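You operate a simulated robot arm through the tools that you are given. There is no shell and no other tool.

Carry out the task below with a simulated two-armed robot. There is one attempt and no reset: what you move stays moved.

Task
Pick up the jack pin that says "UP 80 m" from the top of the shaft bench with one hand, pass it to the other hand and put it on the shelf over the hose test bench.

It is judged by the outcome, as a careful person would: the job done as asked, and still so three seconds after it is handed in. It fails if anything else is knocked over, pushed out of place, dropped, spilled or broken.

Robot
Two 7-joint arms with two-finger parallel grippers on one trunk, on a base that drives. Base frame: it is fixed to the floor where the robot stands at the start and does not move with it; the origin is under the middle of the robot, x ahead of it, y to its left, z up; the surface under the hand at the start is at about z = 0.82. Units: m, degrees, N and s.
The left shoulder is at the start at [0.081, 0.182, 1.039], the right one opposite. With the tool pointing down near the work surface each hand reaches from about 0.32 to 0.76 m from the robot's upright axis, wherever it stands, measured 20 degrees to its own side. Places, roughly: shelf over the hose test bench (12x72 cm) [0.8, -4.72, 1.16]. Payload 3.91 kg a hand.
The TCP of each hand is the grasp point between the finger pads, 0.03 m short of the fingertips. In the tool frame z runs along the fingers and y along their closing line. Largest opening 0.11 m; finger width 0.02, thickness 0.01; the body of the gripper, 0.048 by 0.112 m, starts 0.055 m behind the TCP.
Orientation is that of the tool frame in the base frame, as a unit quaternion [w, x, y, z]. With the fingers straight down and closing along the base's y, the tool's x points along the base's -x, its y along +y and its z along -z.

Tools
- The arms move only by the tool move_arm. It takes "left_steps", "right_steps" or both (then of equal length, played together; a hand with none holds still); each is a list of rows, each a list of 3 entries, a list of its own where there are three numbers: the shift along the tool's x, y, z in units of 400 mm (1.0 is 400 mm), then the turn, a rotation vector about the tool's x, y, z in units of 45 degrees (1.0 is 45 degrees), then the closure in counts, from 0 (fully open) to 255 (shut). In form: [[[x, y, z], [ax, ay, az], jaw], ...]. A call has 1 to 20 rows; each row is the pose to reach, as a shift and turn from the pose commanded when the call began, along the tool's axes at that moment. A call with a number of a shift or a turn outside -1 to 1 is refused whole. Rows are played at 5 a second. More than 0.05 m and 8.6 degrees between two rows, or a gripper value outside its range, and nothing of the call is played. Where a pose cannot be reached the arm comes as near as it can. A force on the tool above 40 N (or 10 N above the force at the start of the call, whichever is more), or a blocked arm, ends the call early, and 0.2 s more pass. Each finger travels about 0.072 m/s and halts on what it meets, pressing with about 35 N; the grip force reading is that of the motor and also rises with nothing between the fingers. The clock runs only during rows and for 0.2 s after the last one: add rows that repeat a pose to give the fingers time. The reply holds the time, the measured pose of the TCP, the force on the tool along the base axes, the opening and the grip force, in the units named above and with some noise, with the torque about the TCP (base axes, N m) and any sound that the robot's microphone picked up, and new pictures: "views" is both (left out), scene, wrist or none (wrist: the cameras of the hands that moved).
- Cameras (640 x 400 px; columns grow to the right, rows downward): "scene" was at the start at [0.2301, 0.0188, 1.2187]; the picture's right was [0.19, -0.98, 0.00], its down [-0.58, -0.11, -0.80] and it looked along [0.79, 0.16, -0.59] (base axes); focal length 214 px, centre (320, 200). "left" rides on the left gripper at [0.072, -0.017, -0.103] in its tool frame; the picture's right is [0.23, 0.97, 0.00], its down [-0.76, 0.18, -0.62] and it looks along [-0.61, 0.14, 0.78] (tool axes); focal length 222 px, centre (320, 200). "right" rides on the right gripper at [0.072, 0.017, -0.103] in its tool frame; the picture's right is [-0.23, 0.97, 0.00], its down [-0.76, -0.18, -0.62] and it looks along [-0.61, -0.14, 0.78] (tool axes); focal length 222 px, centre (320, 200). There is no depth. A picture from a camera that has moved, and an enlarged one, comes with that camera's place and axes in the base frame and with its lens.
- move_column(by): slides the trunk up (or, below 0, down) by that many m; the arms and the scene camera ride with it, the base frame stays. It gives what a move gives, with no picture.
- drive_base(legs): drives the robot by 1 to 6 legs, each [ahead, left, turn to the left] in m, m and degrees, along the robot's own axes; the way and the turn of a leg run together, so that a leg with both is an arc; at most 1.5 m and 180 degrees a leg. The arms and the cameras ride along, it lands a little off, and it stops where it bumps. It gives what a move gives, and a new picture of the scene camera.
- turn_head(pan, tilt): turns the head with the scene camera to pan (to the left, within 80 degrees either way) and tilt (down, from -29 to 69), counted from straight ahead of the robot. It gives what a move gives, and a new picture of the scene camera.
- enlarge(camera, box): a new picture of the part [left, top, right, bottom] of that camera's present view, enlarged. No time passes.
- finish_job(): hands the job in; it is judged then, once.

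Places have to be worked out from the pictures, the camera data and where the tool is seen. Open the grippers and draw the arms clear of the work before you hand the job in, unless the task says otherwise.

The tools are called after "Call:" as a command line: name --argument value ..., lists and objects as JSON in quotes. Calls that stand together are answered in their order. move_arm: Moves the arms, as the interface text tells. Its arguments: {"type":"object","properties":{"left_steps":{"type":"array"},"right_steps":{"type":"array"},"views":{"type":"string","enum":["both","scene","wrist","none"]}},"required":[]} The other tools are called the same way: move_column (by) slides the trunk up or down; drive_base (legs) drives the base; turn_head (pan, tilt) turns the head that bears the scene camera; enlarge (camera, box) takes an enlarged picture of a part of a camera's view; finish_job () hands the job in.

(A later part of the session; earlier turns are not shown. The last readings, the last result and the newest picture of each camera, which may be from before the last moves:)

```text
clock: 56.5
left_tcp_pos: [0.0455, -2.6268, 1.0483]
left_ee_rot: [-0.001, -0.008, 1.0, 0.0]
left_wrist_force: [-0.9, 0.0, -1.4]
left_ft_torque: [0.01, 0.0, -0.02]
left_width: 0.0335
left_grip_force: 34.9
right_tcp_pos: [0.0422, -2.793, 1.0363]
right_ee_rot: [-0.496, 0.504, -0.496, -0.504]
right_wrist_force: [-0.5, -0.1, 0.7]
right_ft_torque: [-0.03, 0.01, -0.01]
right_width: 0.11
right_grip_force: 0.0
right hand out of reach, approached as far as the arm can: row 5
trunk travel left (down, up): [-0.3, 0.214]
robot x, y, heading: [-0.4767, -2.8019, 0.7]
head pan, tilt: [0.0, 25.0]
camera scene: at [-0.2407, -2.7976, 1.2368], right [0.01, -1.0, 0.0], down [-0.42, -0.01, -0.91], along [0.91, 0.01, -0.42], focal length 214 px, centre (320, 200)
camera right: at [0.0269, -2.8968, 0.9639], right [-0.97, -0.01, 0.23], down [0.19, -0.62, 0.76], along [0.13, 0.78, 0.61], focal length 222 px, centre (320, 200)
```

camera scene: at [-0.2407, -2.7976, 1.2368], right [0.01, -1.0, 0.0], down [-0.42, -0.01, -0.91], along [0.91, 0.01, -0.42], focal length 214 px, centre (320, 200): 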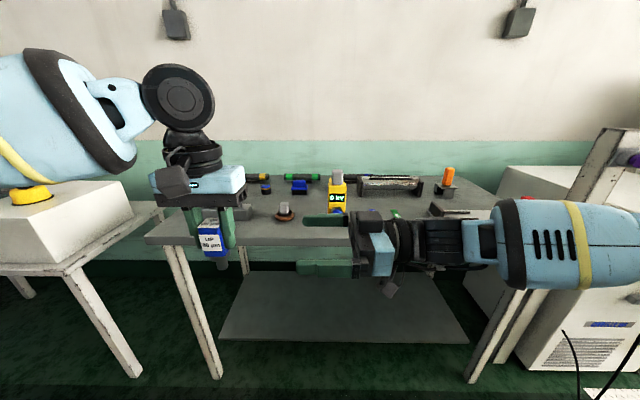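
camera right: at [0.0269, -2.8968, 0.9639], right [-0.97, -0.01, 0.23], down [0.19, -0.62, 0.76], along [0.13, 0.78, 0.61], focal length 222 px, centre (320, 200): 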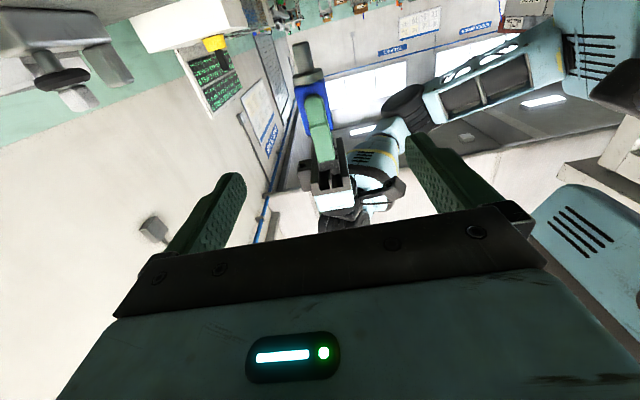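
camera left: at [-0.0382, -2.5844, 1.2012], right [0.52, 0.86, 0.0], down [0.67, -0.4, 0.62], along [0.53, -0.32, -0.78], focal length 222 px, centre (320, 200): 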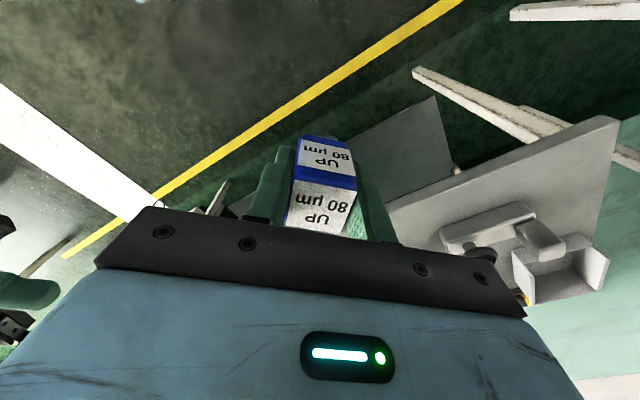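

The right hand now points straight left at (0.042, -2.793, 1.036), with the pin ahead of it. I enlarge its wrist view to check alignment before closing in.

Call:
enlarge --camera "right" --box '[240, 30, 400, 130]'

Call:
enlarge --camera "scene" --box '[140, 140, 400, 300]'

```text
4.00 times, centred on (320, 80) of right
camera zoom: at [0.0269, -2.8968, 0.9639], right [-0.97, -0.01, 0.23], down [0.19, -0.62, 0.76], along [0.13, 0.78, 0.61], focal length 888 px, centre (320, 680)
```

zoom: 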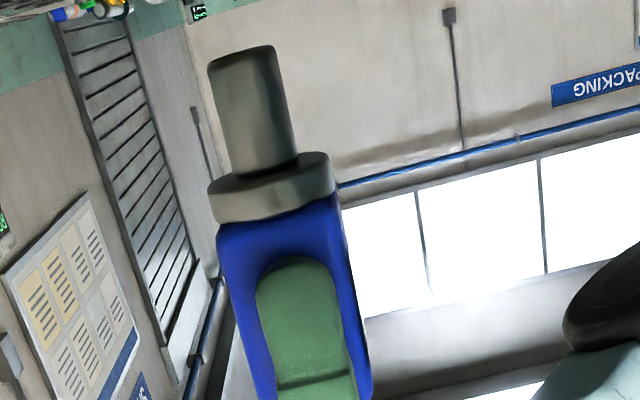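

```text
2.46 times, centred on (270, 220) of scene
camera zoom: at [-0.2407, -2.7976, 1.2368], right [0.01, -1.0, 0.0], down [-0.42, -0.01, -0.91], along [0.91, 0.01, -0.42], focal length 528 px, centre (443, 151)
```

zoom: 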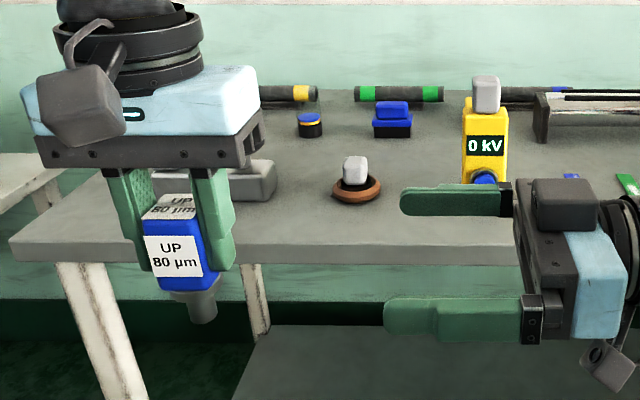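

The numbers agree: the pin axis is at x≈0.045 and the head bottom at z≈1.009. The right hand needs about 5 mm toward +x, and I advance it 11 cm with open fingers.

Call:
move_arm --right_steps '[[[0, -0.0135, 0.05], [0, 0, 0], 0], [[0, -0.0135, 0.11], [0, 0, 0], 0], [[0, -0.0135, 0.17], [0, 0, 0], 0], [[0, -0.0135, 0.23], [0, 0, 0], 0], [[0, -0.0135, 0.275], [0, 0, 0], 0], [[0, -0.0135, 0.275], [0, 0, 0], 0]]' --views "both"

Call:
enlarge --camera "scene" --box '[140, 140, 400, 300]'

```text
clock: 57.9
left_tcp_pos: [0.0434, -2.6265, 1.0486]
left_ee_rot: [0.001, -0.008, 1.0, 0.0]
left_wrist_force: [-0.7, -0.3, -1.5]
left_ft_torque: [0.01, -0.01, 0.01]
left_width: 0.0333
left_grip_force: 34.8
right_tcp_pos: [0.0453, -2.6827, 1.0372]
right_ee_rot: [0.497, -0.502, 0.497, 0.503]
right_wrist_force: [-0.1, 0.6, -0.7]
right_ft_torque: [-0.01, 0.02, -0.02]
right_width: 0.1101
right_grip_force: 0.1
trunk travel left (down, up): [-0.3, 0.214]
robot x, y, heading: [-0.476, -2.7999, 0.8]
head pan, tilt: [0.0, 25.0]
camera scene: at [-0.2406, -2.7974, 1.2368], right [0.01, -1.0, 0.0], down [-0.42, -0.01, -0.91], along [0.91, 0.01, -0.42], focal length 214 px, centre (320, 200)
camera right: at [0.0306, -2.7858, 0.964], right [-0.97, -0.01, 0.23], down [0.19, -0.62, 0.76], along [0.13, 0.78, 0.61], focal length 222 px, centre (320, 200)
```

scene: 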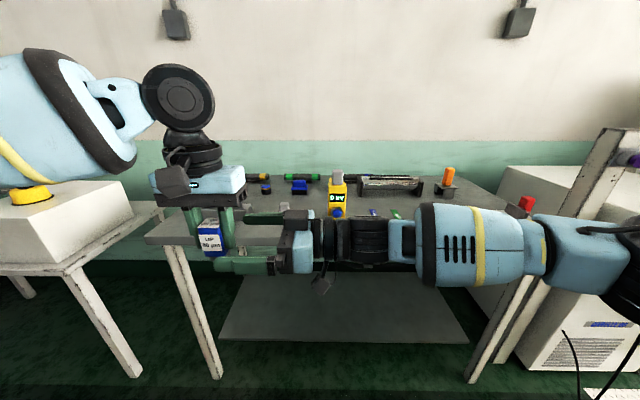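
right: 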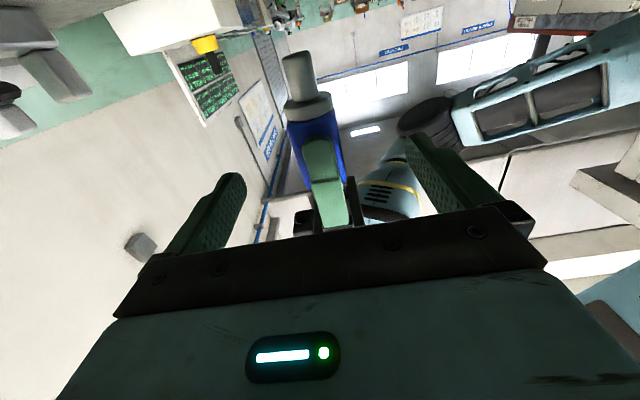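

```text
2.46 times, centred on (270, 220) of scene
camera zoom: at [-0.2406, -2.7974, 1.2368], right [0.01, -1.0, 0.0], down [-0.42, -0.01, -0.91], along [0.91, 0.01, -0.42], focal length 528 px, centre (443, 151)
```

zoom: 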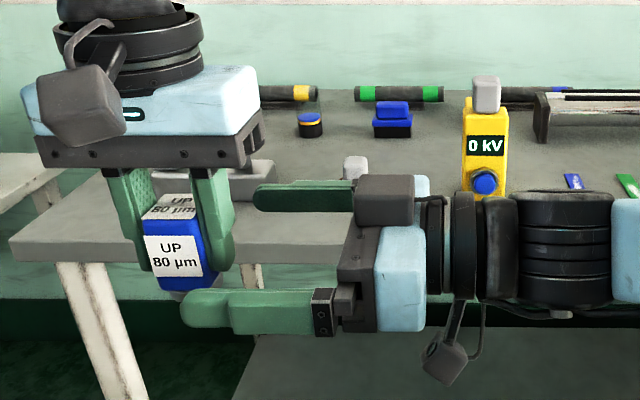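

The pin lies centred between the right hand's open fingers, and the two gripper bodies clear each other by more than 2 cm. I advance the last 5 cm.

Call:
move_arm --right_steps '[[[0, 0, 0.035], [0, 0, 0], 0], [[0, 0, 0.07], [0, 0, 0], 0], [[0, 0, 0.105], [0, 0, 0], 0], [[0, 0, 0.1275], [0, 0, 0], 0], [[0, 0, 0.1275], [0, 0, 0], 0]]' --views "both"

Call:
enlarge --camera "scene" --box '[140, 140, 400, 300]'

```text
clock: 59.1
left_tcp_pos: [0.0457, -2.626, 1.0488]
left_ee_rot: [0.0, -0.007, 1.0, 0.001]
left_wrist_force: [-0.5, 0.0, -0.7]
left_ft_torque: [0.01, 0.04, 0.0]
left_width: 0.0333
left_grip_force: 35.1
right_tcp_pos: [0.0445, -2.6317, 1.0371]
right_ee_rot: [0.496, -0.503, 0.496, 0.505]
right_wrist_force: [0.0, 0.4, -0.1]
right_ft_torque: [0.02, 0.0, -0.02]
right_width: 0.1099
right_grip_force: 0.1
trunk travel left (down, up): [-0.3, 0.214]
robot x, y, heading: [-0.4756, -2.8035, 0.5]
head pan, tilt: [0.0, 25.0]
camera scene: at [-0.2405, -2.7973, 1.2368], right [0.01, -1.0, 0.0], down [-0.42, -0.01, -0.91], along [0.91, 0.01, -0.42], focal length 214 px, centre (320, 200)
camera right: at [0.0302, -2.7358, 0.9644], right [-0.97, -0.01, 0.23], down [0.19, -0.62, 0.76], along [0.13, 0.78, 0.61], focal length 222 px, centre (320, 200)
```

scene: 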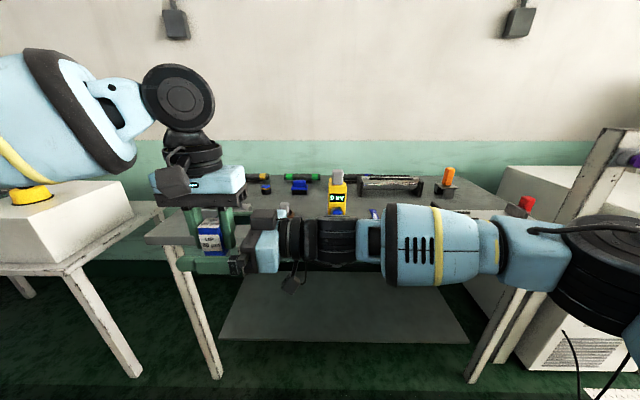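
right: 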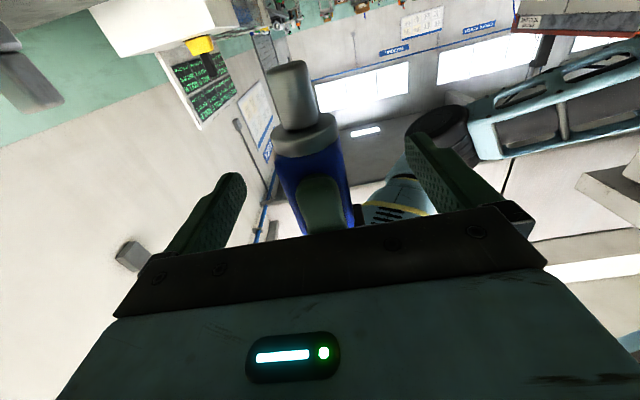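

```text
2.46 times, centred on (270, 220) of scene
camera zoom: at [-0.2405, -2.7973, 1.2368], right [0.01, -1.0, 0.0], down [-0.42, -0.01, -0.91], along [0.91, 0.01, -0.42], focal length 528 px, centre (443, 151)
```

zoom: 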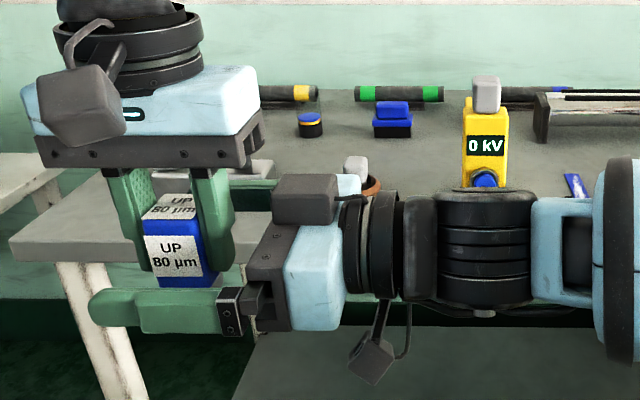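

The right fingers straddle the pin head, within 1 mm sideways, and reach past it. I close the right gripper while the left keeps holding.

Call:
move_arm --right_steps '[[[0, 0, 0], [0, 0, 0], 60], [[0, 0, 0], [0, 0, 0], 110], [[0, 0, 0], [0, 0, 0], 150], [[0, 0, 0], [0, 0, 0], 180], [[0, 0, 0], [0, 0, 0], 210], [[0, 0, 0], [0, 0, 0], 230], [[0, 0, 0], [0, 0, 0], 230], [[0, 0, 0], [0, 0, 0], 230]]' --views "both"

Call:
enlarge --camera "scene" --box '[140, 140, 400, 300]'

```text
clock: 60.9
left_tcp_pos: [0.0455, -2.6266, 1.0488]
left_ee_rot: [0.001, -0.007, 1.0, -0.001]
left_wrist_force: [-6.2, -1.8, -0.5]
left_ft_torque: [-0.04, 0.01, -0.05]
left_width: 0.0334
left_grip_force: 34.9
right_tcp_pos: [0.046, -2.633, 1.0366]
right_ee_rot: [0.497, -0.502, 0.497, 0.504]
right_wrist_force: [6.1, 1.6, -0.1]
right_ft_torque: [0.04, 0.08, 0.06]
right_width: 0.0332
right_grip_force: 35.1
trunk travel left (down, up): [-0.3, 0.214]
robot x, y, heading: [-0.4771, -2.8075, 0.7]
head pan, tilt: [0.0, 25.0]
camera scene: at [-0.2405, -2.7971, 1.2368], right [0.01, -1.0, 0.0], down [-0.42, -0.01, -0.91], along [0.91, 0.01, -0.42], focal length 214 px, centre (320, 200)
camera right: at [0.0306, -2.7361, 0.9645], right [-0.97, -0.01, 0.23], down [0.19, -0.62, 0.76], along [0.13, 0.78, 0.61], focal length 222 px, centre (320, 200)
```

scene: 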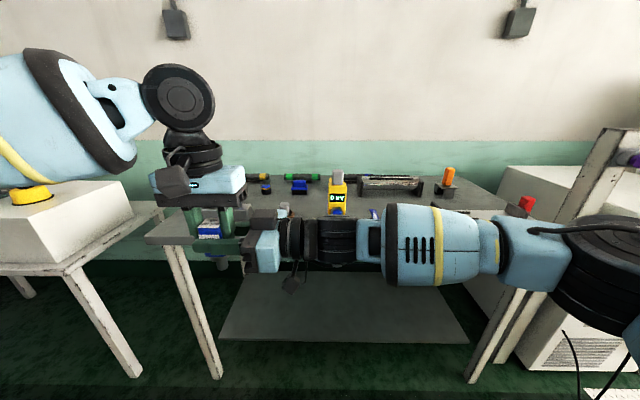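
right: 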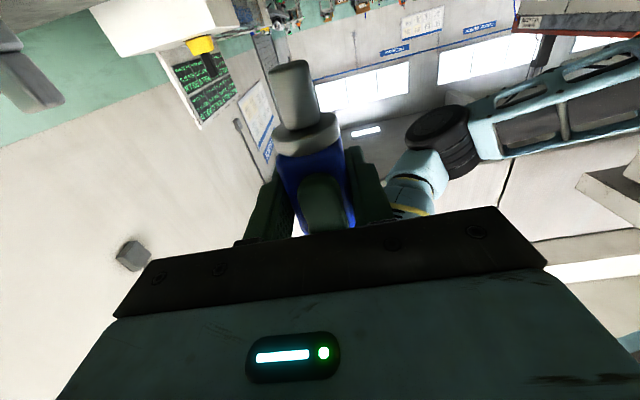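

```text
2.46 times, centred on (270, 220) of scene
camera zoom: at [-0.2405, -2.7971, 1.2368], right [0.01, -1.0, 0.0], down [-0.42, -0.01, -0.91], along [0.91, 0.01, -0.42], focal length 528 px, centre (443, 151)
```

zoom: 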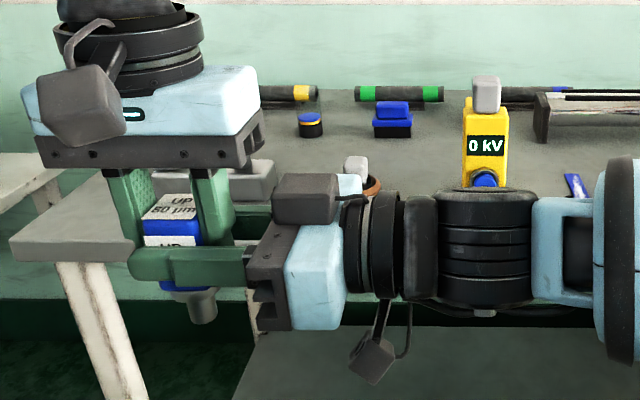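

Both grippers read about 33 mm, so both hold the head, with only a few newtons between them. I open the left fingers just a little, to about 60 mm, to stay clear of the right palm.

Call:
move_arm --left_steps '[[[0, 0, 0], [0, 0, 0], 180], [[0, 0, 0], [0, 0, 0], 150], [[0, 0, 0], [0, 0, 0], 116], [[0, 0, 0], [0, 0, 0], 116], [[0, 0, 0], [0, 0, 0], 116]]' --views "both"

Call:
enlarge --camera "scene" --box '[140, 140, 400, 300]'

```text
clock: 62.1
left_tcp_pos: [0.0447, -2.6266, 1.0485]
left_ee_rot: [0.0, -0.008, 1.0, -0.001]
left_wrist_force: [0.2, -0.2, 0.7]
left_ft_torque: [-0.02, -0.03, 0.0]
left_width: 0.0601
left_grip_force: 0.1
right_tcp_pos: [0.0463, -2.6317, 1.0373]
right_ee_rot: [0.497, -0.502, 0.497, 0.503]
right_wrist_force: [0.5, -0.9, 0.6]
right_ft_torque: [-0.05, 0.01, 0.02]
right_width: 0.0335
right_grip_force: 35.6
trunk travel left (down, up): [-0.3, 0.214]
robot x, y, heading: [-0.4778, -2.8021, 0.8]
head pan, tilt: [0.0, 25.0]
camera scene: at [-0.2405, -2.7971, 1.2368], right [0.01, -1.0, 0.0], down [-0.42, -0.01, -0.91], along [0.91, 0.01, -0.42], focal length 214 px, centre (320, 200)
camera left: at [-0.0281, -2.6454, 1.1517], right [-0.24, 0.97, 0.0], down [0.76, 0.19, 0.62], along [0.6, 0.15, -0.78], focal length 222 px, centre (320, 200)
```

scene: 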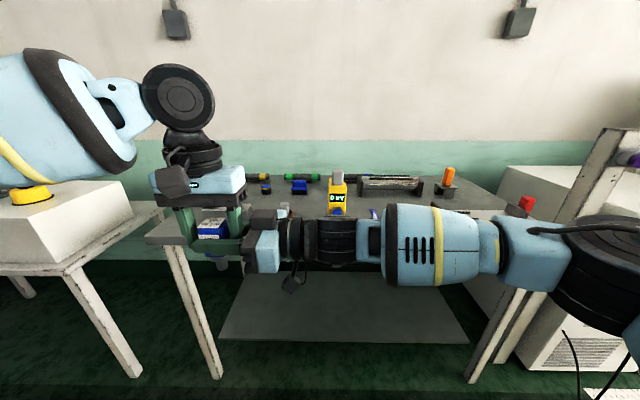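
left: 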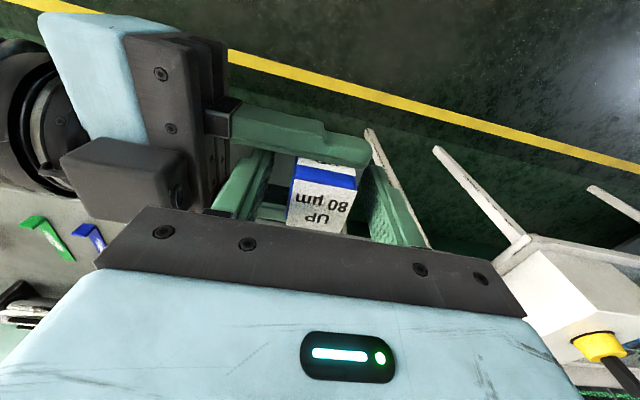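

```text
2.46 times, centred on (270, 220) of scene
camera zoom: at [-0.2405, -2.7971, 1.2368], right [0.01, -1.0, 0.0], down [-0.42, -0.01, -0.91], along [0.91, 0.01, -0.42], focal length 528 px, centre (443, 151)
```

zoom: 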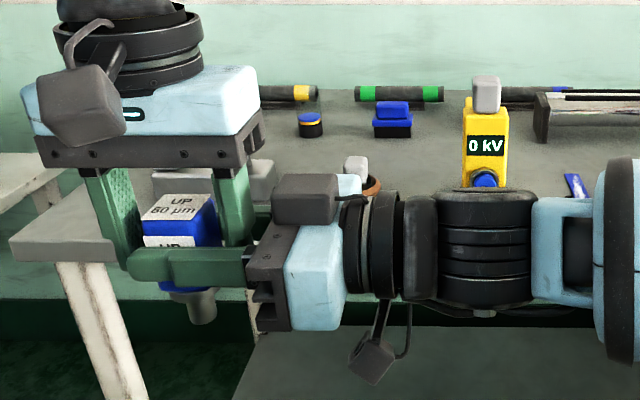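

The right hand alone now carries the pin, steady at 33.5 mm. The left arm is near its limit, so I lower the right hand 2 cm first to check the motion stays straight.

Call:
move_arm --right_steps '[[[0.0125, 0, 0], [0, 0, 0], 230], [[0.025, 0, 0], [0, 0, 0], 230], [[0.0375, 0, 0], [0, 0, 0], 230], [[0.05, 0, 0], [0, 0, 0], 230], [[0.05, 0, 0], [0, 0, 0], 230]]' --views "scene"

Call:
enlarge --camera "scene" --box '[140, 140, 400, 300]'

```text
clock: 63.3
left_tcp_pos: [0.0436, -2.6271, 1.0486]
left_ee_rot: [0.0, -0.008, 1.0, 0.0]
left_wrist_force: [0.3, -0.1, 0.0]
left_ft_torque: [-0.05, -0.01, 0.01]
left_width: 0.06
left_grip_force: 0.1
right_tcp_pos: [0.0466, -2.6318, 1.0181]
right_ee_rot: [0.498, -0.502, 0.497, 0.503]
right_wrist_force: [0.0, 0.5, -0.5]
right_ft_torque: [-0.01, 0.01, -0.04]
right_width: 0.0334
right_grip_force: 35.2
trunk travel left (down, up): [-0.3, 0.214]
robot x, y, heading: [-0.4786, -2.8005, 0.8]
head pan, tilt: [0.0, 25.0]
camera scene: at [-0.2406, -2.7971, 1.2368], right [0.01, -1.0, 0.0], down [-0.42, -0.01, -0.91], along [0.91, 0.01, -0.42], focal length 214 px, centre (320, 200)
```

scene: 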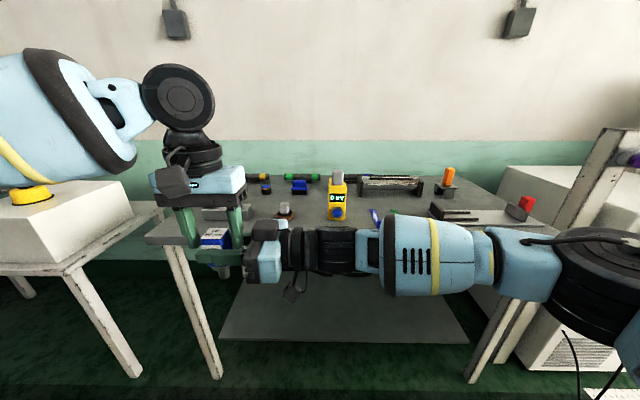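

```text
2.46 times, centred on (270, 220) of scene
camera zoom: at [-0.2406, -2.7971, 1.2368], right [0.01, -1.0, 0.0], down [-0.42, -0.01, -0.91], along [0.91, 0.01, -0.42], focal length 528 px, centre (443, 151)
```

zoom: 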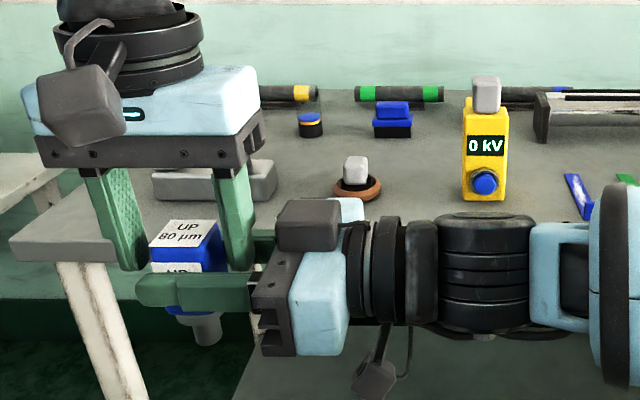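

The descent is straight. I lower the right hand another 6 cm so the pin drops fully clear of the left fingertips.

Call:
move_arm --right_steps '[[[0.03, 0, 0], [0, 0, 0], 230], [[0.06, 0, 0], [0, 0, 0], 230], [[0.09, 0, 0], [0, 0, 0], 230], [[0.12, 0, 0], [0, 0, 0], 230], [[0.15, 0, 0], [0, 0, 0], 230], [[0.15, 0, 0], [0, 0, 0], 230]]' --views "scene"

Call:
enlarge --camera "scene" --box '[140, 140, 400, 300]'

```text
clock: 64.7
left_tcp_pos: [0.0447, -2.627, 1.0482]
left_ee_rot: [-0.001, -0.007, 1.0, 0.0]
left_wrist_force: [0.0, 0.7, -0.5]
left_ft_torque: [-0.02, 0.04, 0.0]
left_width: 0.0601
left_grip_force: 0.0
right_tcp_pos: [0.0463, -2.6325, 0.9575]
right_ee_rot: [0.497, -0.503, 0.497, 0.503]
right_wrist_force: [-0.3, 0.4, 0.5]
right_ft_torque: [0.01, -0.01, 0.0]
right_width: 0.0333
right_grip_force: 35.1
trunk travel left (down, up): [-0.3, 0.214]
robot x, y, heading: [-0.4786, -2.8034, 0.7]
head pan, tilt: [0.0, 25.0]
camera scene: at [-0.2406, -2.7971, 1.2368], right [0.01, -1.0, 0.0], down [-0.42, -0.01, -0.91], along [0.91, 0.01, -0.42], focal length 214 px, centre (320, 200)
```

scene: 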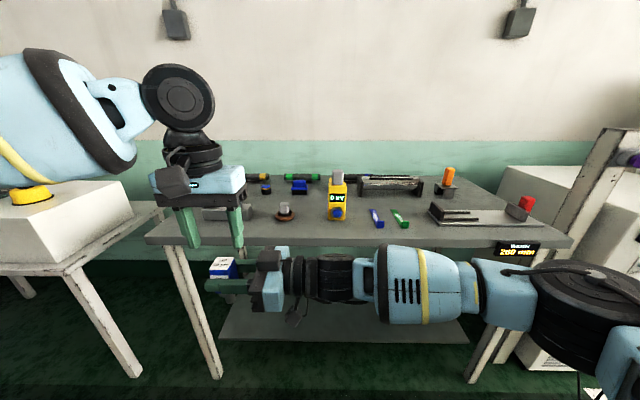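

```text
2.46 times, centred on (270, 220) of scene
camera zoom: at [-0.2406, -2.7971, 1.2368], right [0.01, -1.0, 0.0], down [-0.42, -0.01, -0.91], along [0.91, 0.01, -0.42], focal length 528 px, centre (443, 151)
```

zoom: 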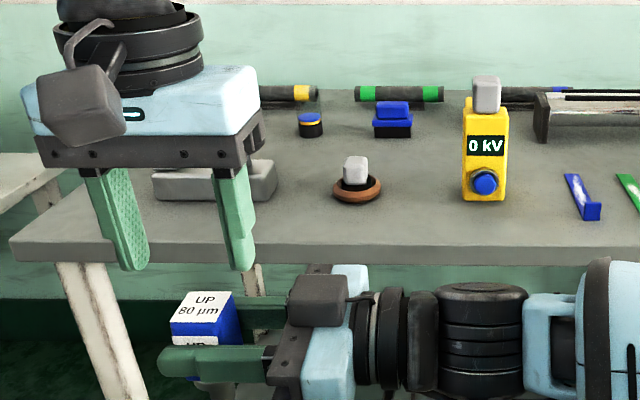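

The handover is done and the hands are apart. I draw the empty left hand back and outward to roughly its starting pose, out of the way.

Call:
move_arm --left_steps '[[[0.03, 0.05, -0.03], [0, 0, 0], 116], [[0.07, 0.11, -0.06], [0, 0, 0], 116], [[0.12, 0.18, -0.08], [0, 0, 0], 116], [[0.17, 0.25, -0.1], [0, 0, 0], 116], [[0.22, 0.32, -0.1], [0, 0, 0], 116], [[0.2625, 0.37, -0.1], [0, 0, 0], 116], [[0.2625, 0.37, -0.1], [0, 0, 0], 116]]' --views "scene"

```text
clock: 66.3
left_tcp_pos: [-0.0613, -2.4789, 1.0891]
left_ee_rot: [0.0, -0.006, 1.0, 0.0]
left_wrist_force: [0.6, 0.4, 0.1]
left_ft_torque: [0.01, -0.01, -0.02]
left_width: 0.06
left_grip_force: 0.0
right_tcp_pos: [0.0451, -2.6322, 0.9565]
right_ee_rot: [0.496, -0.504, 0.496, 0.504]
right_wrist_force: [-0.1, -0.1, -1.0]
right_ft_torque: [0.03, -0.03, 0.03]
right_width: 0.0335
right_grip_force: 35.0
trunk travel left (down, up): [-0.3, 0.214]
robot x, y, heading: [-0.4768, -2.8004, 0.5]
head pan, tilt: [0.0, 25.0]
camera scene: at [-0.2402, -2.7974, 1.2367], right [0.01, -1.0, 0.0], down [-0.42, -0.01, -0.91], along [0.91, 0.01, -0.42], focal length 214 px, centre (320, 200)
```

scene: 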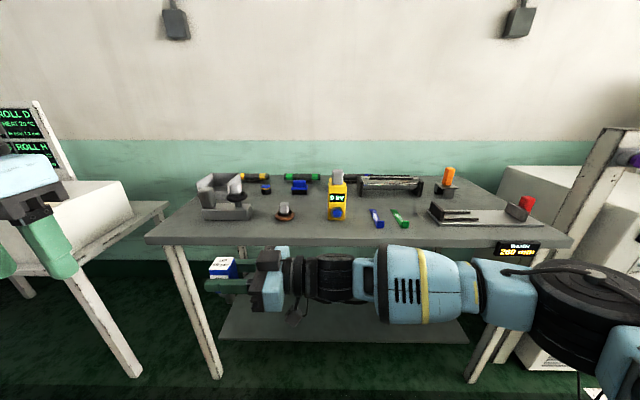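

The left hand is clear. I bring the right hand with the pin back to its own side, raise it to about z=1.11 and turn it to the 45° heading that worked well.

Call:
move_arm --right_steps '[[[-0.03, -0.0096, -0.08], [0.1, 0, 0], 230], [[-0.07, -0.0192, -0.17], [0.2, 0, 0], 230], [[-0.11, -0.0288, -0.26], [0.3, 0, 0], 230], [[-0.15, -0.0384, -0.35], [0.4, 0, 0], 230], [[-0.19, -0.048, -0.44], [0.5, 0, 0], 230], [[-0.23, -0.0576, -0.53], [0.6, 0, 0], 230], [[-0.27, -0.0672, -0.62], [0.7, 0, 0], 230], [[-0.31, -0.0768, -0.71], [0.8, 0, 0], 230], [[-0.35, -0.0864, -0.8], [0.9, 0, 0], 230], [[-0.3825, -0.096, -0.8775], [1.0, 0, 0], 230], [[-0.3825, -0.096, -0.8775], [1.0, 0, 0], 230]]' --views "both"

```text
clock: 68.7
left_tcp_pos: [-0.0618, -2.4772, 1.0896]
left_ee_rot: [0.0, -0.006, 1.0, 0.0]
left_wrist_force: [-0.2, 0.4, 0.2]
left_ft_torque: [0.0, 0.0, 0.01]
left_width: 0.0598
left_grip_force: 0.0
right_tcp_pos: [0.0891, -2.9822, 1.1089]
right_ee_rot: [0.651, -0.275, 0.652, 0.275]
right_wrist_force: [-0.2, -0.2, -0.1]
right_ft_torque: [0.0, 0.0, 0.0]
right_width: 0.0334
right_grip_force: 35.3
trunk travel left (down, up): [-0.3, 0.214]
robot x, y, heading: [-0.4767, -2.8006, 0.8]
head pan, tilt: [0.0, 25.0]
camera scene: at [-0.2404, -2.7969, 1.2367], right [0.01, -1.0, 0.0], down [-0.42, -0.01, -0.91], along [0.91, 0.01, -0.42], focal length 214 px, centre (320, 200)
camera right: at [0.0047, -3.0438, 1.0361], right [-0.7, 0.68, 0.23], down [-0.31, -0.57, 0.76], along [0.65, 0.46, 0.61], focal length 222 px, centre (320, 200)
```

scene: 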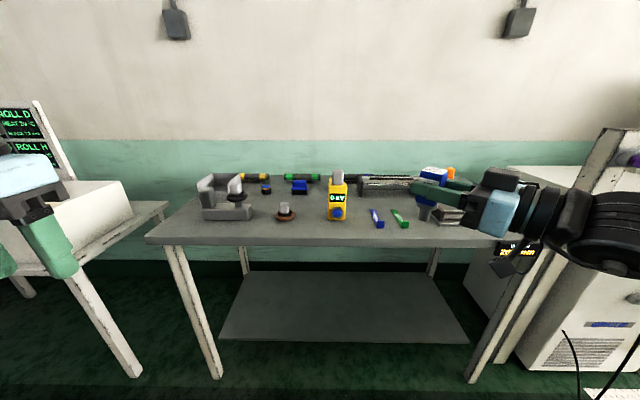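
right: 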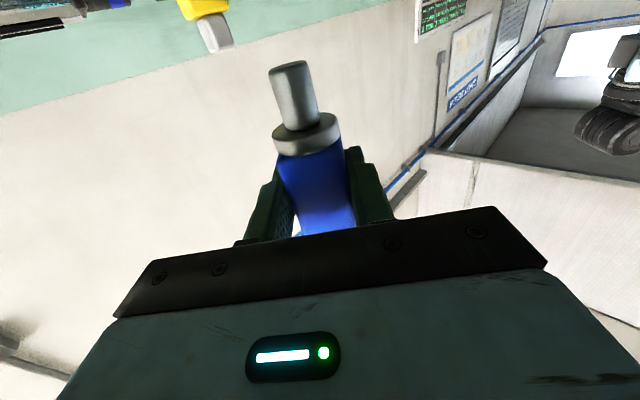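

The pin is held straight with its stem down. I raise the trunk 0.17 m so the pin will be above shelf height.

Call:
move_column --by 0.17

Call:
turn_head --pan -65 --tilt 22

```text
clock: 70.6
left_tcp_pos: [-0.0608, -2.4797, 1.2583]
left_ee_rot: [0.0, -0.007, 1.0, 0.0]
left_wrist_force: [-0.5, 1.1, 0.8]
left_ft_torque: [-0.01, -0.02, 0.01]
left_width: 0.06
left_grip_force: 0.1
right_tcp_pos: [0.0889, -2.9834, 1.2792]
right_ee_rot: [0.65, -0.274, 0.653, 0.275]
right_wrist_force: [0.1, 0.3, -0.8]
right_ft_torque: [0.02, -0.02, 0.02]
right_width: 0.0339
right_grip_force: 35.6
trunk travel left (down, up): [-0.47, 0.044]
robot x, y, heading: [-0.4735, -2.8031, 0.9]
head pan, tilt: [0.0, 25.0]
```

```text
clock: 72.0
left_tcp_pos: [-0.0617, -2.4798, 1.2588]
left_ee_rot: [0.001, -0.006, 1.0, -0.001]
left_wrist_force: [0.2, -0.1, 0.0]
left_ft_torque: [-0.04, -0.06, 0.0]
left_width: 0.0599
left_grip_force: 0.1
right_tcp_pos: [0.0893, -2.9828, 1.2797]
right_ee_rot: [0.652, -0.274, 0.652, 0.275]
right_wrist_force: [1.0, -0.6, -0.8]
right_ft_torque: [0.01, -0.01, -0.03]
right_width: 0.0334
right_grip_force: 35.0
trunk travel left (down, up): [-0.47, 0.044]
robot x, y, heading: [-0.4792, -2.804, 0.7]
head pan, tilt: [-65.0, 22.0]
camera scene: at [-0.3712, -2.8832, 1.4316], right [-0.9, -0.44, 0.0], down [-0.16, 0.34, -0.93], along [0.4, -0.83, -0.37], focal length 214 px, centre (320, 200)
```

scene: 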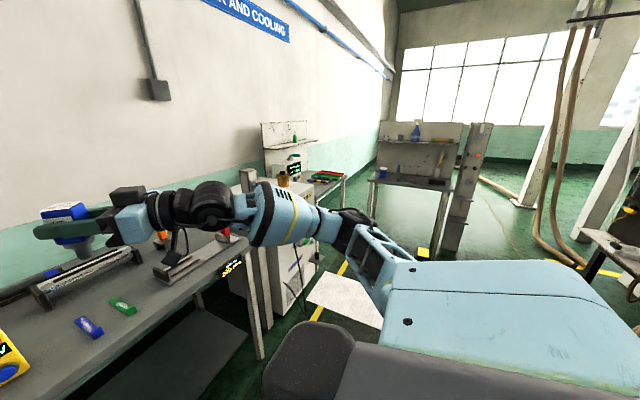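

The post with the hose and the cabinet stand well forward of my lane. I strafe 1.3 m further right to about y=-4.1, then look again.

Call:
drive_base --legs '[[0, -1.3, 0]]'

Call:
turn_head --pan -25 --tilt 30

```text
clock: 83.7
left_tcp_pos: [-0.0443, -3.7965, 1.2592]
left_ee_rot: [0.0, -0.005, 1.0, -0.001]
left_wrist_force: [-0.1, -0.3, -0.5]
left_ft_torque: [-0.02, 0.0, 0.04]
left_width: 0.0598
left_grip_force: 0.1
right_tcp_pos: [0.1039, -4.3004, 1.2802]
right_ee_rot: [0.652, -0.273, 0.652, 0.273]
right_wrist_force: [0.2, 0.0, -1.1]
right_ft_torque: [-0.03, 0.02, 0.0]
right_width: 0.0333
right_grip_force: 35.2
trunk travel left (down, up): [-0.47, 0.044]
robot x, y, heading: [-0.4609, -4.1175, 0.4]
head pan, tilt: [-65.0, 22.0]
camera scene: at [-0.3559, -4.198, 1.4317], right [-0.9, -0.43, 0.0], down [-0.16, 0.34, -0.93], along [0.4, -0.84, -0.37], focal length 214 px, centre (320, 200)
```

scene: 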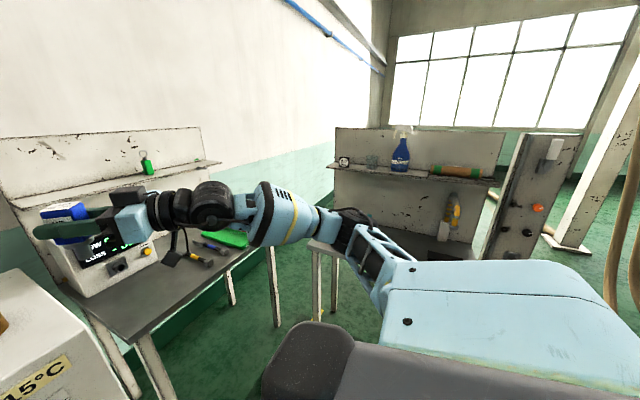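

```text
clock: 84.8
left_tcp_pos: [-0.0438, -3.7957, 1.2584]
left_ee_rot: [0.0, -0.006, 1.0, 0.0]
left_wrist_force: [-1.6, -0.4, -0.7]
left_ft_torque: [-0.03, 0.03, -0.01]
left_width: 0.06
left_grip_force: 0.0
right_tcp_pos: [0.1025, -4.3004, 1.2812]
right_ee_rot: [0.652, -0.273, 0.652, 0.275]
right_wrist_force: [0.1, -0.2, -2.0]
right_ft_torque: [0.02, 0.01, 0.0]
right_width: 0.0335
right_grip_force: 34.9
trunk travel left (down, up): [-0.47, 0.044]
robot x, y, heading: [-0.462, -4.1135, 0.3]
head pan, tilt: [-25.0, 30.0]
camera scene: at [-0.3136, -4.1518, 1.4189], right [-0.41, -0.91, 0.0], down [-0.45, 0.21, -0.87], along [0.79, -0.36, -0.5], focal length 214 px, centre (320, 200)
```

scene: 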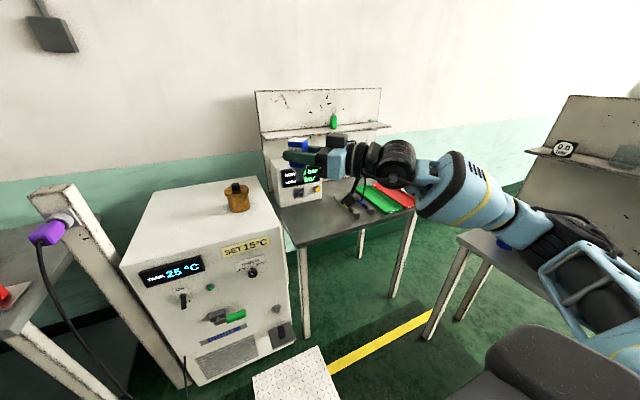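

The hose test bench is now clear: a small bench with its front legs at x≈0.40 and y from about -4.36 to -5.07, and the shelf on the panel above it. I enlarge the shelf.

Call:
enlarge --camera "scene" --box '[240, 80, 420, 220]'

```text
2.86 times, centred on (330, 150) of scene
camera zoom: at [-0.3136, -4.1518, 1.4189], right [-0.41, -0.91, 0.0], down [-0.45, 0.21, -0.87], along [0.79, -0.36, -0.5], focal length 613 px, centre (291, 343)
```

zoom: 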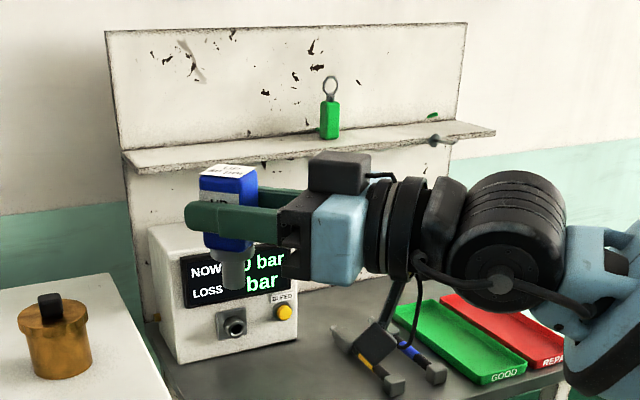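

The shelf top is at z≈1.16, with its front edge at x≈0.745 and near end at y≈-4.35. The green tag stands at about (0.82, -4.76), so I aim for about (0.795, -4.54). I first strafe 0.24 m right.

Call:
drive_base --legs '[[0, -0.24, 0]]'

```text
clock: 87.5
left_tcp_pos: [-0.0425, -4.0357, 1.259]
left_ee_rot: [-0.001, -0.005, 1.0, 0.0]
left_wrist_force: [0.2, -0.4, -0.2]
left_ft_torque: [0.0, -0.02, -0.01]
left_width: 0.0601
left_grip_force: 0.0
right_tcp_pos: [0.1058, -4.5405, 1.2809]
right_ee_rot: [0.652, -0.273, 0.652, 0.273]
right_wrist_force: [-0.6, -0.1, -1.6]
right_ft_torque: [0.01, -0.01, 0.0]
right_width: 0.0333
right_grip_force: 35.2
trunk travel left (down, up): [-0.47, 0.044]
robot x, y, heading: [-0.4655, -4.3506, 0.9]
head pan, tilt: [-25.0, 30.0]
camera scene: at [-0.3113, -4.3907, 1.4188], right [-0.41, -0.91, 0.0], down [-0.46, 0.21, -0.87], along [0.79, -0.36, -0.5], focal length 214 px, centre (320, 200)
```

scene: 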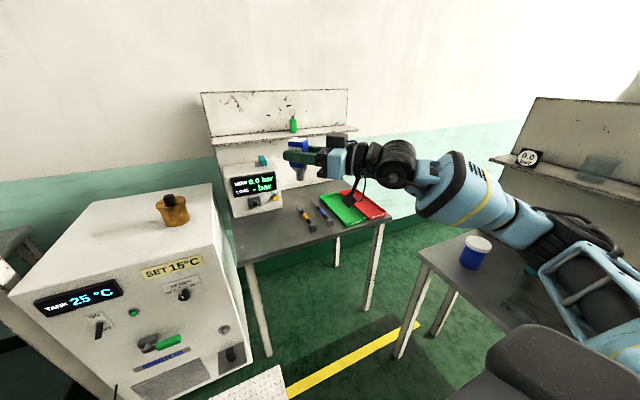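

All clear to the right. Before driving forward I check the left side, where the post and cabinet stand near the left arm.

Call:
turn_head --pan 45 --tilt 30

```text
clock: 88.9
left_tcp_pos: [-0.0429, -4.0356, 1.2592]
left_ee_rot: [0.0, -0.005, 1.0, 0.0]
left_wrist_force: [0.0, -0.1, -0.1]
left_ft_torque: [-0.03, 0.02, 0.0]
left_width: 0.06
left_grip_force: 0.0
right_tcp_pos: [0.1043, -4.5387, 1.2801]
right_ee_rot: [0.652, -0.273, 0.652, 0.274]
right_wrist_force: [-0.3, -0.5, -1.4]
right_ft_torque: [-0.03, 0.0, -0.01]
right_width: 0.0333
right_grip_force: 35.1
trunk travel left (down, up): [-0.47, 0.044]
robot x, y, heading: [-0.4603, -4.3548, 0.7]
head pan, tilt: [45.0, 30.0]
camera scene: at [-0.3302, -4.2888, 1.4188], right [0.71, -0.7, 0.0], down [-0.35, -0.36, -0.87], along [0.61, 0.62, -0.5], focal length 214 px, centre (320, 200)
```

scene: 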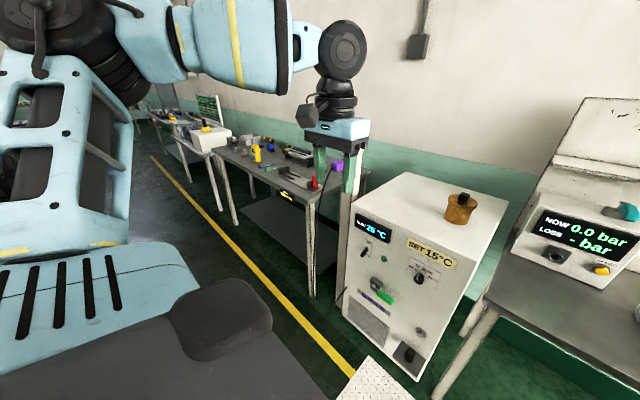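

The left arm rides high and clear of the post and cabinet. I drive forward 0.38 m toward the hose test bench.

Call:
drive_base --legs '[[0.38, 0, 0]]'

Call:
turn_head --pan -15 --tilt 25

```text
clock: 91.3
left_tcp_pos: [0.3402, -4.0333, 1.2594]
left_ee_rot: [-0.001, -0.003, 1.0, 0.0]
left_wrist_force: [0.4, 0.7, -0.6]
left_ft_torque: [-0.03, 0.01, 0.04]
left_width: 0.0598
left_grip_force: 0.1
right_tcp_pos: [0.4864, -4.5383, 1.2803]
right_ee_rot: [0.653, -0.272, 0.653, 0.272]
right_wrist_force: [0.2, -0.4, -1.1]
right_ft_torque: [0.01, 0.02, 0.02]
right_width: 0.0334
right_grip_force: 35.2
trunk travel left (down, up): [-0.47, 0.044]
robot x, y, heading: [-0.0788, -4.3518, 0.5]
head pan, tilt: [45.0, 30.0]
camera scene: at [0.0505, -4.2864, 1.4189], right [0.71, -0.7, 0.0], down [-0.35, -0.36, -0.87], along [0.61, 0.62, -0.5], focal length 214 px, centre (320, 200)
```

scene: 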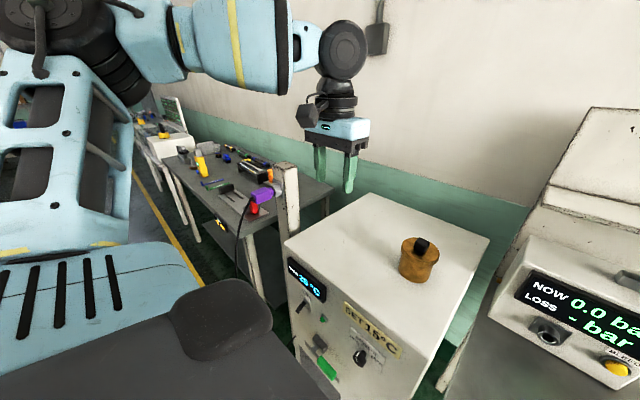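

```text
clock: 92.6
left_tcp_pos: [0.3393, -4.0344, 1.2596]
left_ee_rot: [0.0, -0.002, 1.0, 0.0]
left_wrist_force: [-0.5, 0.8, -0.5]
left_ft_torque: [0.01, 0.0, 0.01]
left_width: 0.0601
left_grip_force: 0.0
right_tcp_pos: [0.485, -4.5372, 1.2802]
right_ee_rot: [0.652, -0.273, 0.652, 0.273]
right_wrist_force: [0.0, -0.1, -0.9]
right_ft_torque: [0.03, 0.0, 0.01]
right_width: 0.0333
right_grip_force: 35.2
trunk travel left (down, up): [-0.47, 0.044]
robot x, y, heading: [-0.0769, -4.3546, 0.3]
head pan, tilt: [-15.0, 25.0]
camera scene: at [0.0762, -4.3739, 1.4268], right [-0.25, -0.97, 0.0], down [-0.41, 0.11, -0.91], along [0.88, -0.23, -0.42], focal length 214 px, centre (320, 200)
```

scene: 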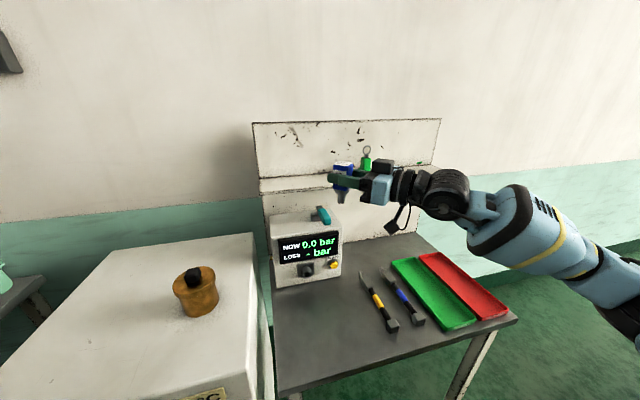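

I'm in position and the shelf is straight ahead. I enlarge it to re-measure its edges and see what stands on it.

Call:
enlarge --camera "scene" --box '[245, 110, 455, 240]'

```text
3.05 times, centred on (350, 175) of scene
camera zoom: at [0.0762, -4.3739, 1.4268], right [-0.25, -0.97, 0.0], down [-0.41, 0.11, -0.91], along [0.88, -0.23, -0.42], focal length 654 px, centre (229, 276)
```

zoom: 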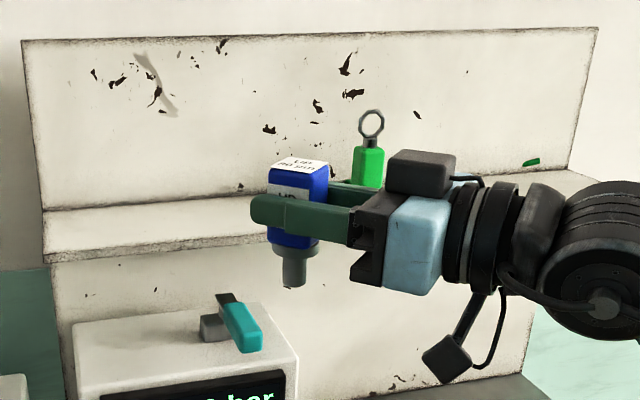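

The shelf agrees with z≈1.16, x 0.74–0.86, and the near half is empty. I turn the right hand to point straight forward while moving it ahead to x≈0.70, with the pin's foot about 5 cm above shelf level.

Call:
move_arm --right_steps '[[[0, -0.048, 0.0465], [0.125, 0, 0], 230], [[0, -0.096, 0.093], [0.25, 0, 0], 230], [[0, -0.144, 0.1395], [0.375, 0, 0], 230], [[0, -0.1925, 0.186], [0.5, 0, 0], 230], [[0, -0.2406, 0.2325], [0.625, 0, 0], 230], [[0, -0.2888, 0.279], [0.75, 0, 0], 230], [[0, -0.337, 0.3255], [0.875, 0, 0], 230], [[0, -0.385, 0.372], [1.0, 0, 0], 230], [[0, -0.385, 0.372], [1.0, 0, 0], 230]]' --views "both"

Call:
enlarge --camera "scene" --box '[245, 110, 455, 240]'

```text
clock: 94.6
left_tcp_pos: [0.3404, -4.0339, 1.2588]
left_ee_rot: [0.0, -0.004, 1.0, 0.0]
left_wrist_force: [-0.3, -0.7, 0.9]
left_ft_torque: [-0.04, -0.02, 0.01]
left_width: 0.0602
left_grip_force: 0.0
right_tcp_pos: [0.6472, -4.5407, 1.2796]
right_ee_rot: [0.703, -0.071, 0.704, 0.071]
right_wrist_force: [-0.5, -0.6, -0.1]
right_ft_torque: [-0.01, -0.01, -0.01]
right_width: 0.0334
right_grip_force: 34.8
right hand out of reach, approached as far as the arm can: row 7, 8, 9
trunk travel left (down, up): [-0.47, 0.044]
robot x, y, heading: [-0.0761, -4.3546, 0.1]
head pan, tilt: [-15.0, 25.0]
camera scene: at [0.0763, -4.374, 1.4268], right [-0.25, -0.97, 0.0], down [-0.41, 0.11, -0.91], along [0.88, -0.23, -0.42], focal length 214 px, centre (320, 200)
camera right: at [0.5423, -4.5448, 1.2075], right [-0.2, 0.95, 0.23], down [-0.57, -0.3, 0.76], along [0.8, 0.02, 0.6], focal length 222 px, centre (320, 200)
```

scene: 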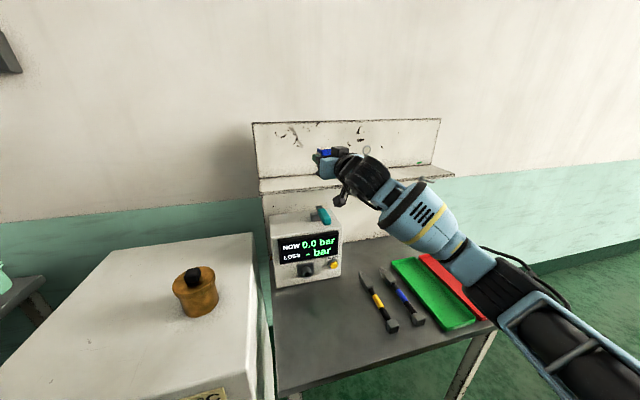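
right: 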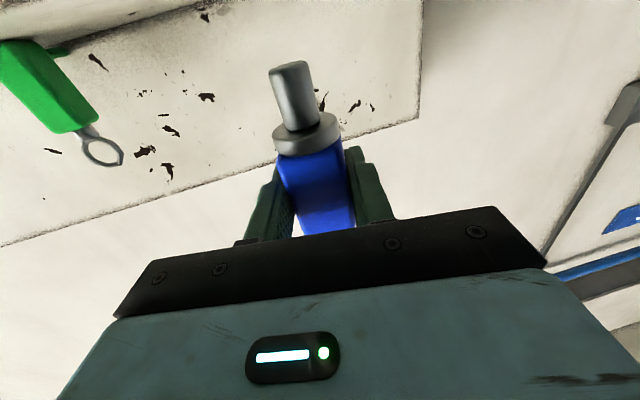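

```text
3.05 times, centred on (350, 175) of scene
camera zoom: at [0.0763, -4.374, 1.4268], right [-0.25, -0.97, 0.0], down [-0.41, 0.11, -0.91], along [0.88, -0.23, -0.42], focal length 654 px, centre (229, 276)
```

zoom: 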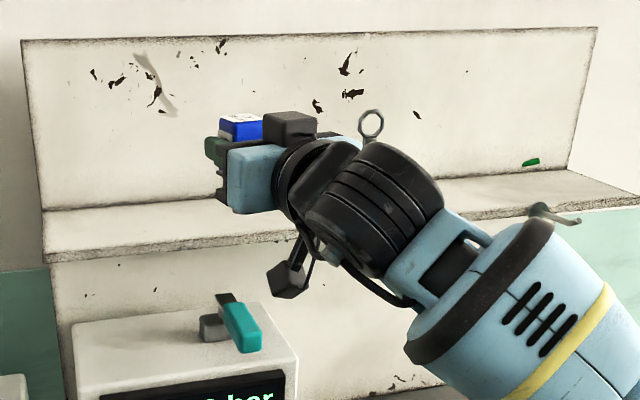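

The hand reached 11.5° heading at x=0.647 before a wrist limit. A slightly oblique approach is fine, so I relax the yaw to about 21° and move forward to x≈0.74 over the shelf edge.

Call:
move_arm --right_steps '[[[0, -0.009, 0.045], [-0.06, 0, 0], 230], [[0, -0.018, 0.09], [-0.12, 0, 0], 230], [[0, -0.027, 0.135], [-0.18, 0, 0], 230], [[0, -0.036, 0.18], [-0.222, 0, 0], 230], [[0, -0.046, 0.228], [-0.222, 0, 0], 230], [[0, -0.046, 0.228], [-0.222, 0, 0], 230]]' --views "both"

Call:
enlarge --camera "scene" --box '[245, 110, 455, 240]'

```text
clock: 96.0
left_tcp_pos: [0.3382, -4.0348, 1.2584]
left_ee_rot: [0.0, -0.003, 1.0, 0.0]
left_wrist_force: [0.7, -0.6, -0.4]
left_ft_torque: [0.01, -0.02, -0.03]
left_width: 0.0603
left_grip_force: 0.1
right_tcp_pos: [0.7395, -4.5391, 1.2809]
right_ee_rot: [0.694, -0.131, 0.695, 0.132]
right_wrist_force: [0.0, -0.7, -1.7]
right_ft_torque: [-0.01, 0.03, 0.02]
right_width: 0.0331
right_grip_force: 35.1
trunk travel left (down, up): [-0.47, 0.044]
robot x, y, heading: [-0.0779, -4.3548, 0.2]
head pan, tilt: [-15.0, 25.0]
camera scene: at [0.076, -4.3745, 1.4268], right [-0.25, -0.97, 0.0], down [-0.41, 0.11, -0.91], along [0.88, -0.23, -0.42], focal length 214 px, centre (320, 200)
camera right: at [0.638, -4.5622, 1.2084], right [-0.36, 0.91, 0.23], down [-0.51, -0.39, 0.76], along [0.78, 0.16, 0.61], focal length 222 px, centre (320, 200)
```

scene: 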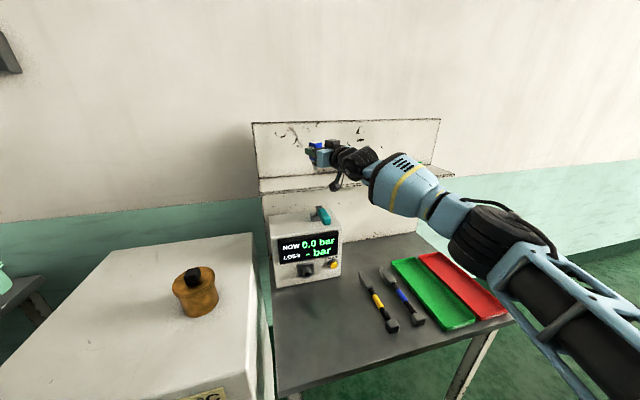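
right: 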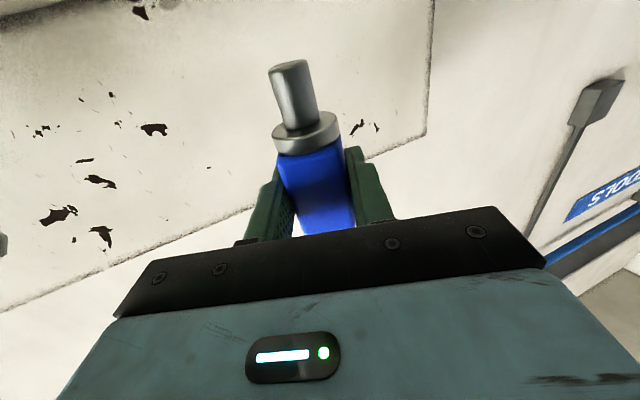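

```text
3.05 times, centred on (350, 175) of scene
camera zoom: at [0.076, -4.3745, 1.4268], right [-0.25, -0.97, 0.0], down [-0.41, 0.11, -0.91], along [0.88, -0.23, -0.42], focal length 654 px, centre (229, 276)
```

zoom: 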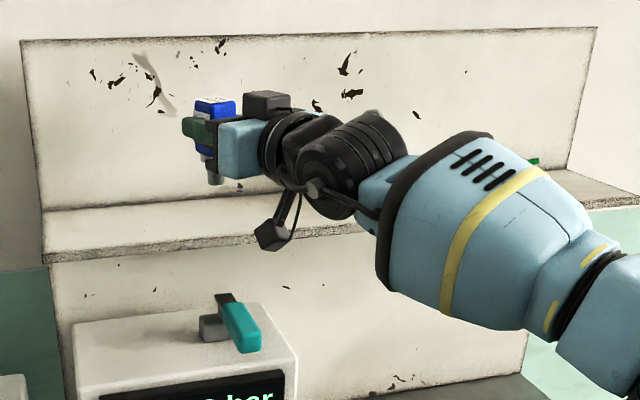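

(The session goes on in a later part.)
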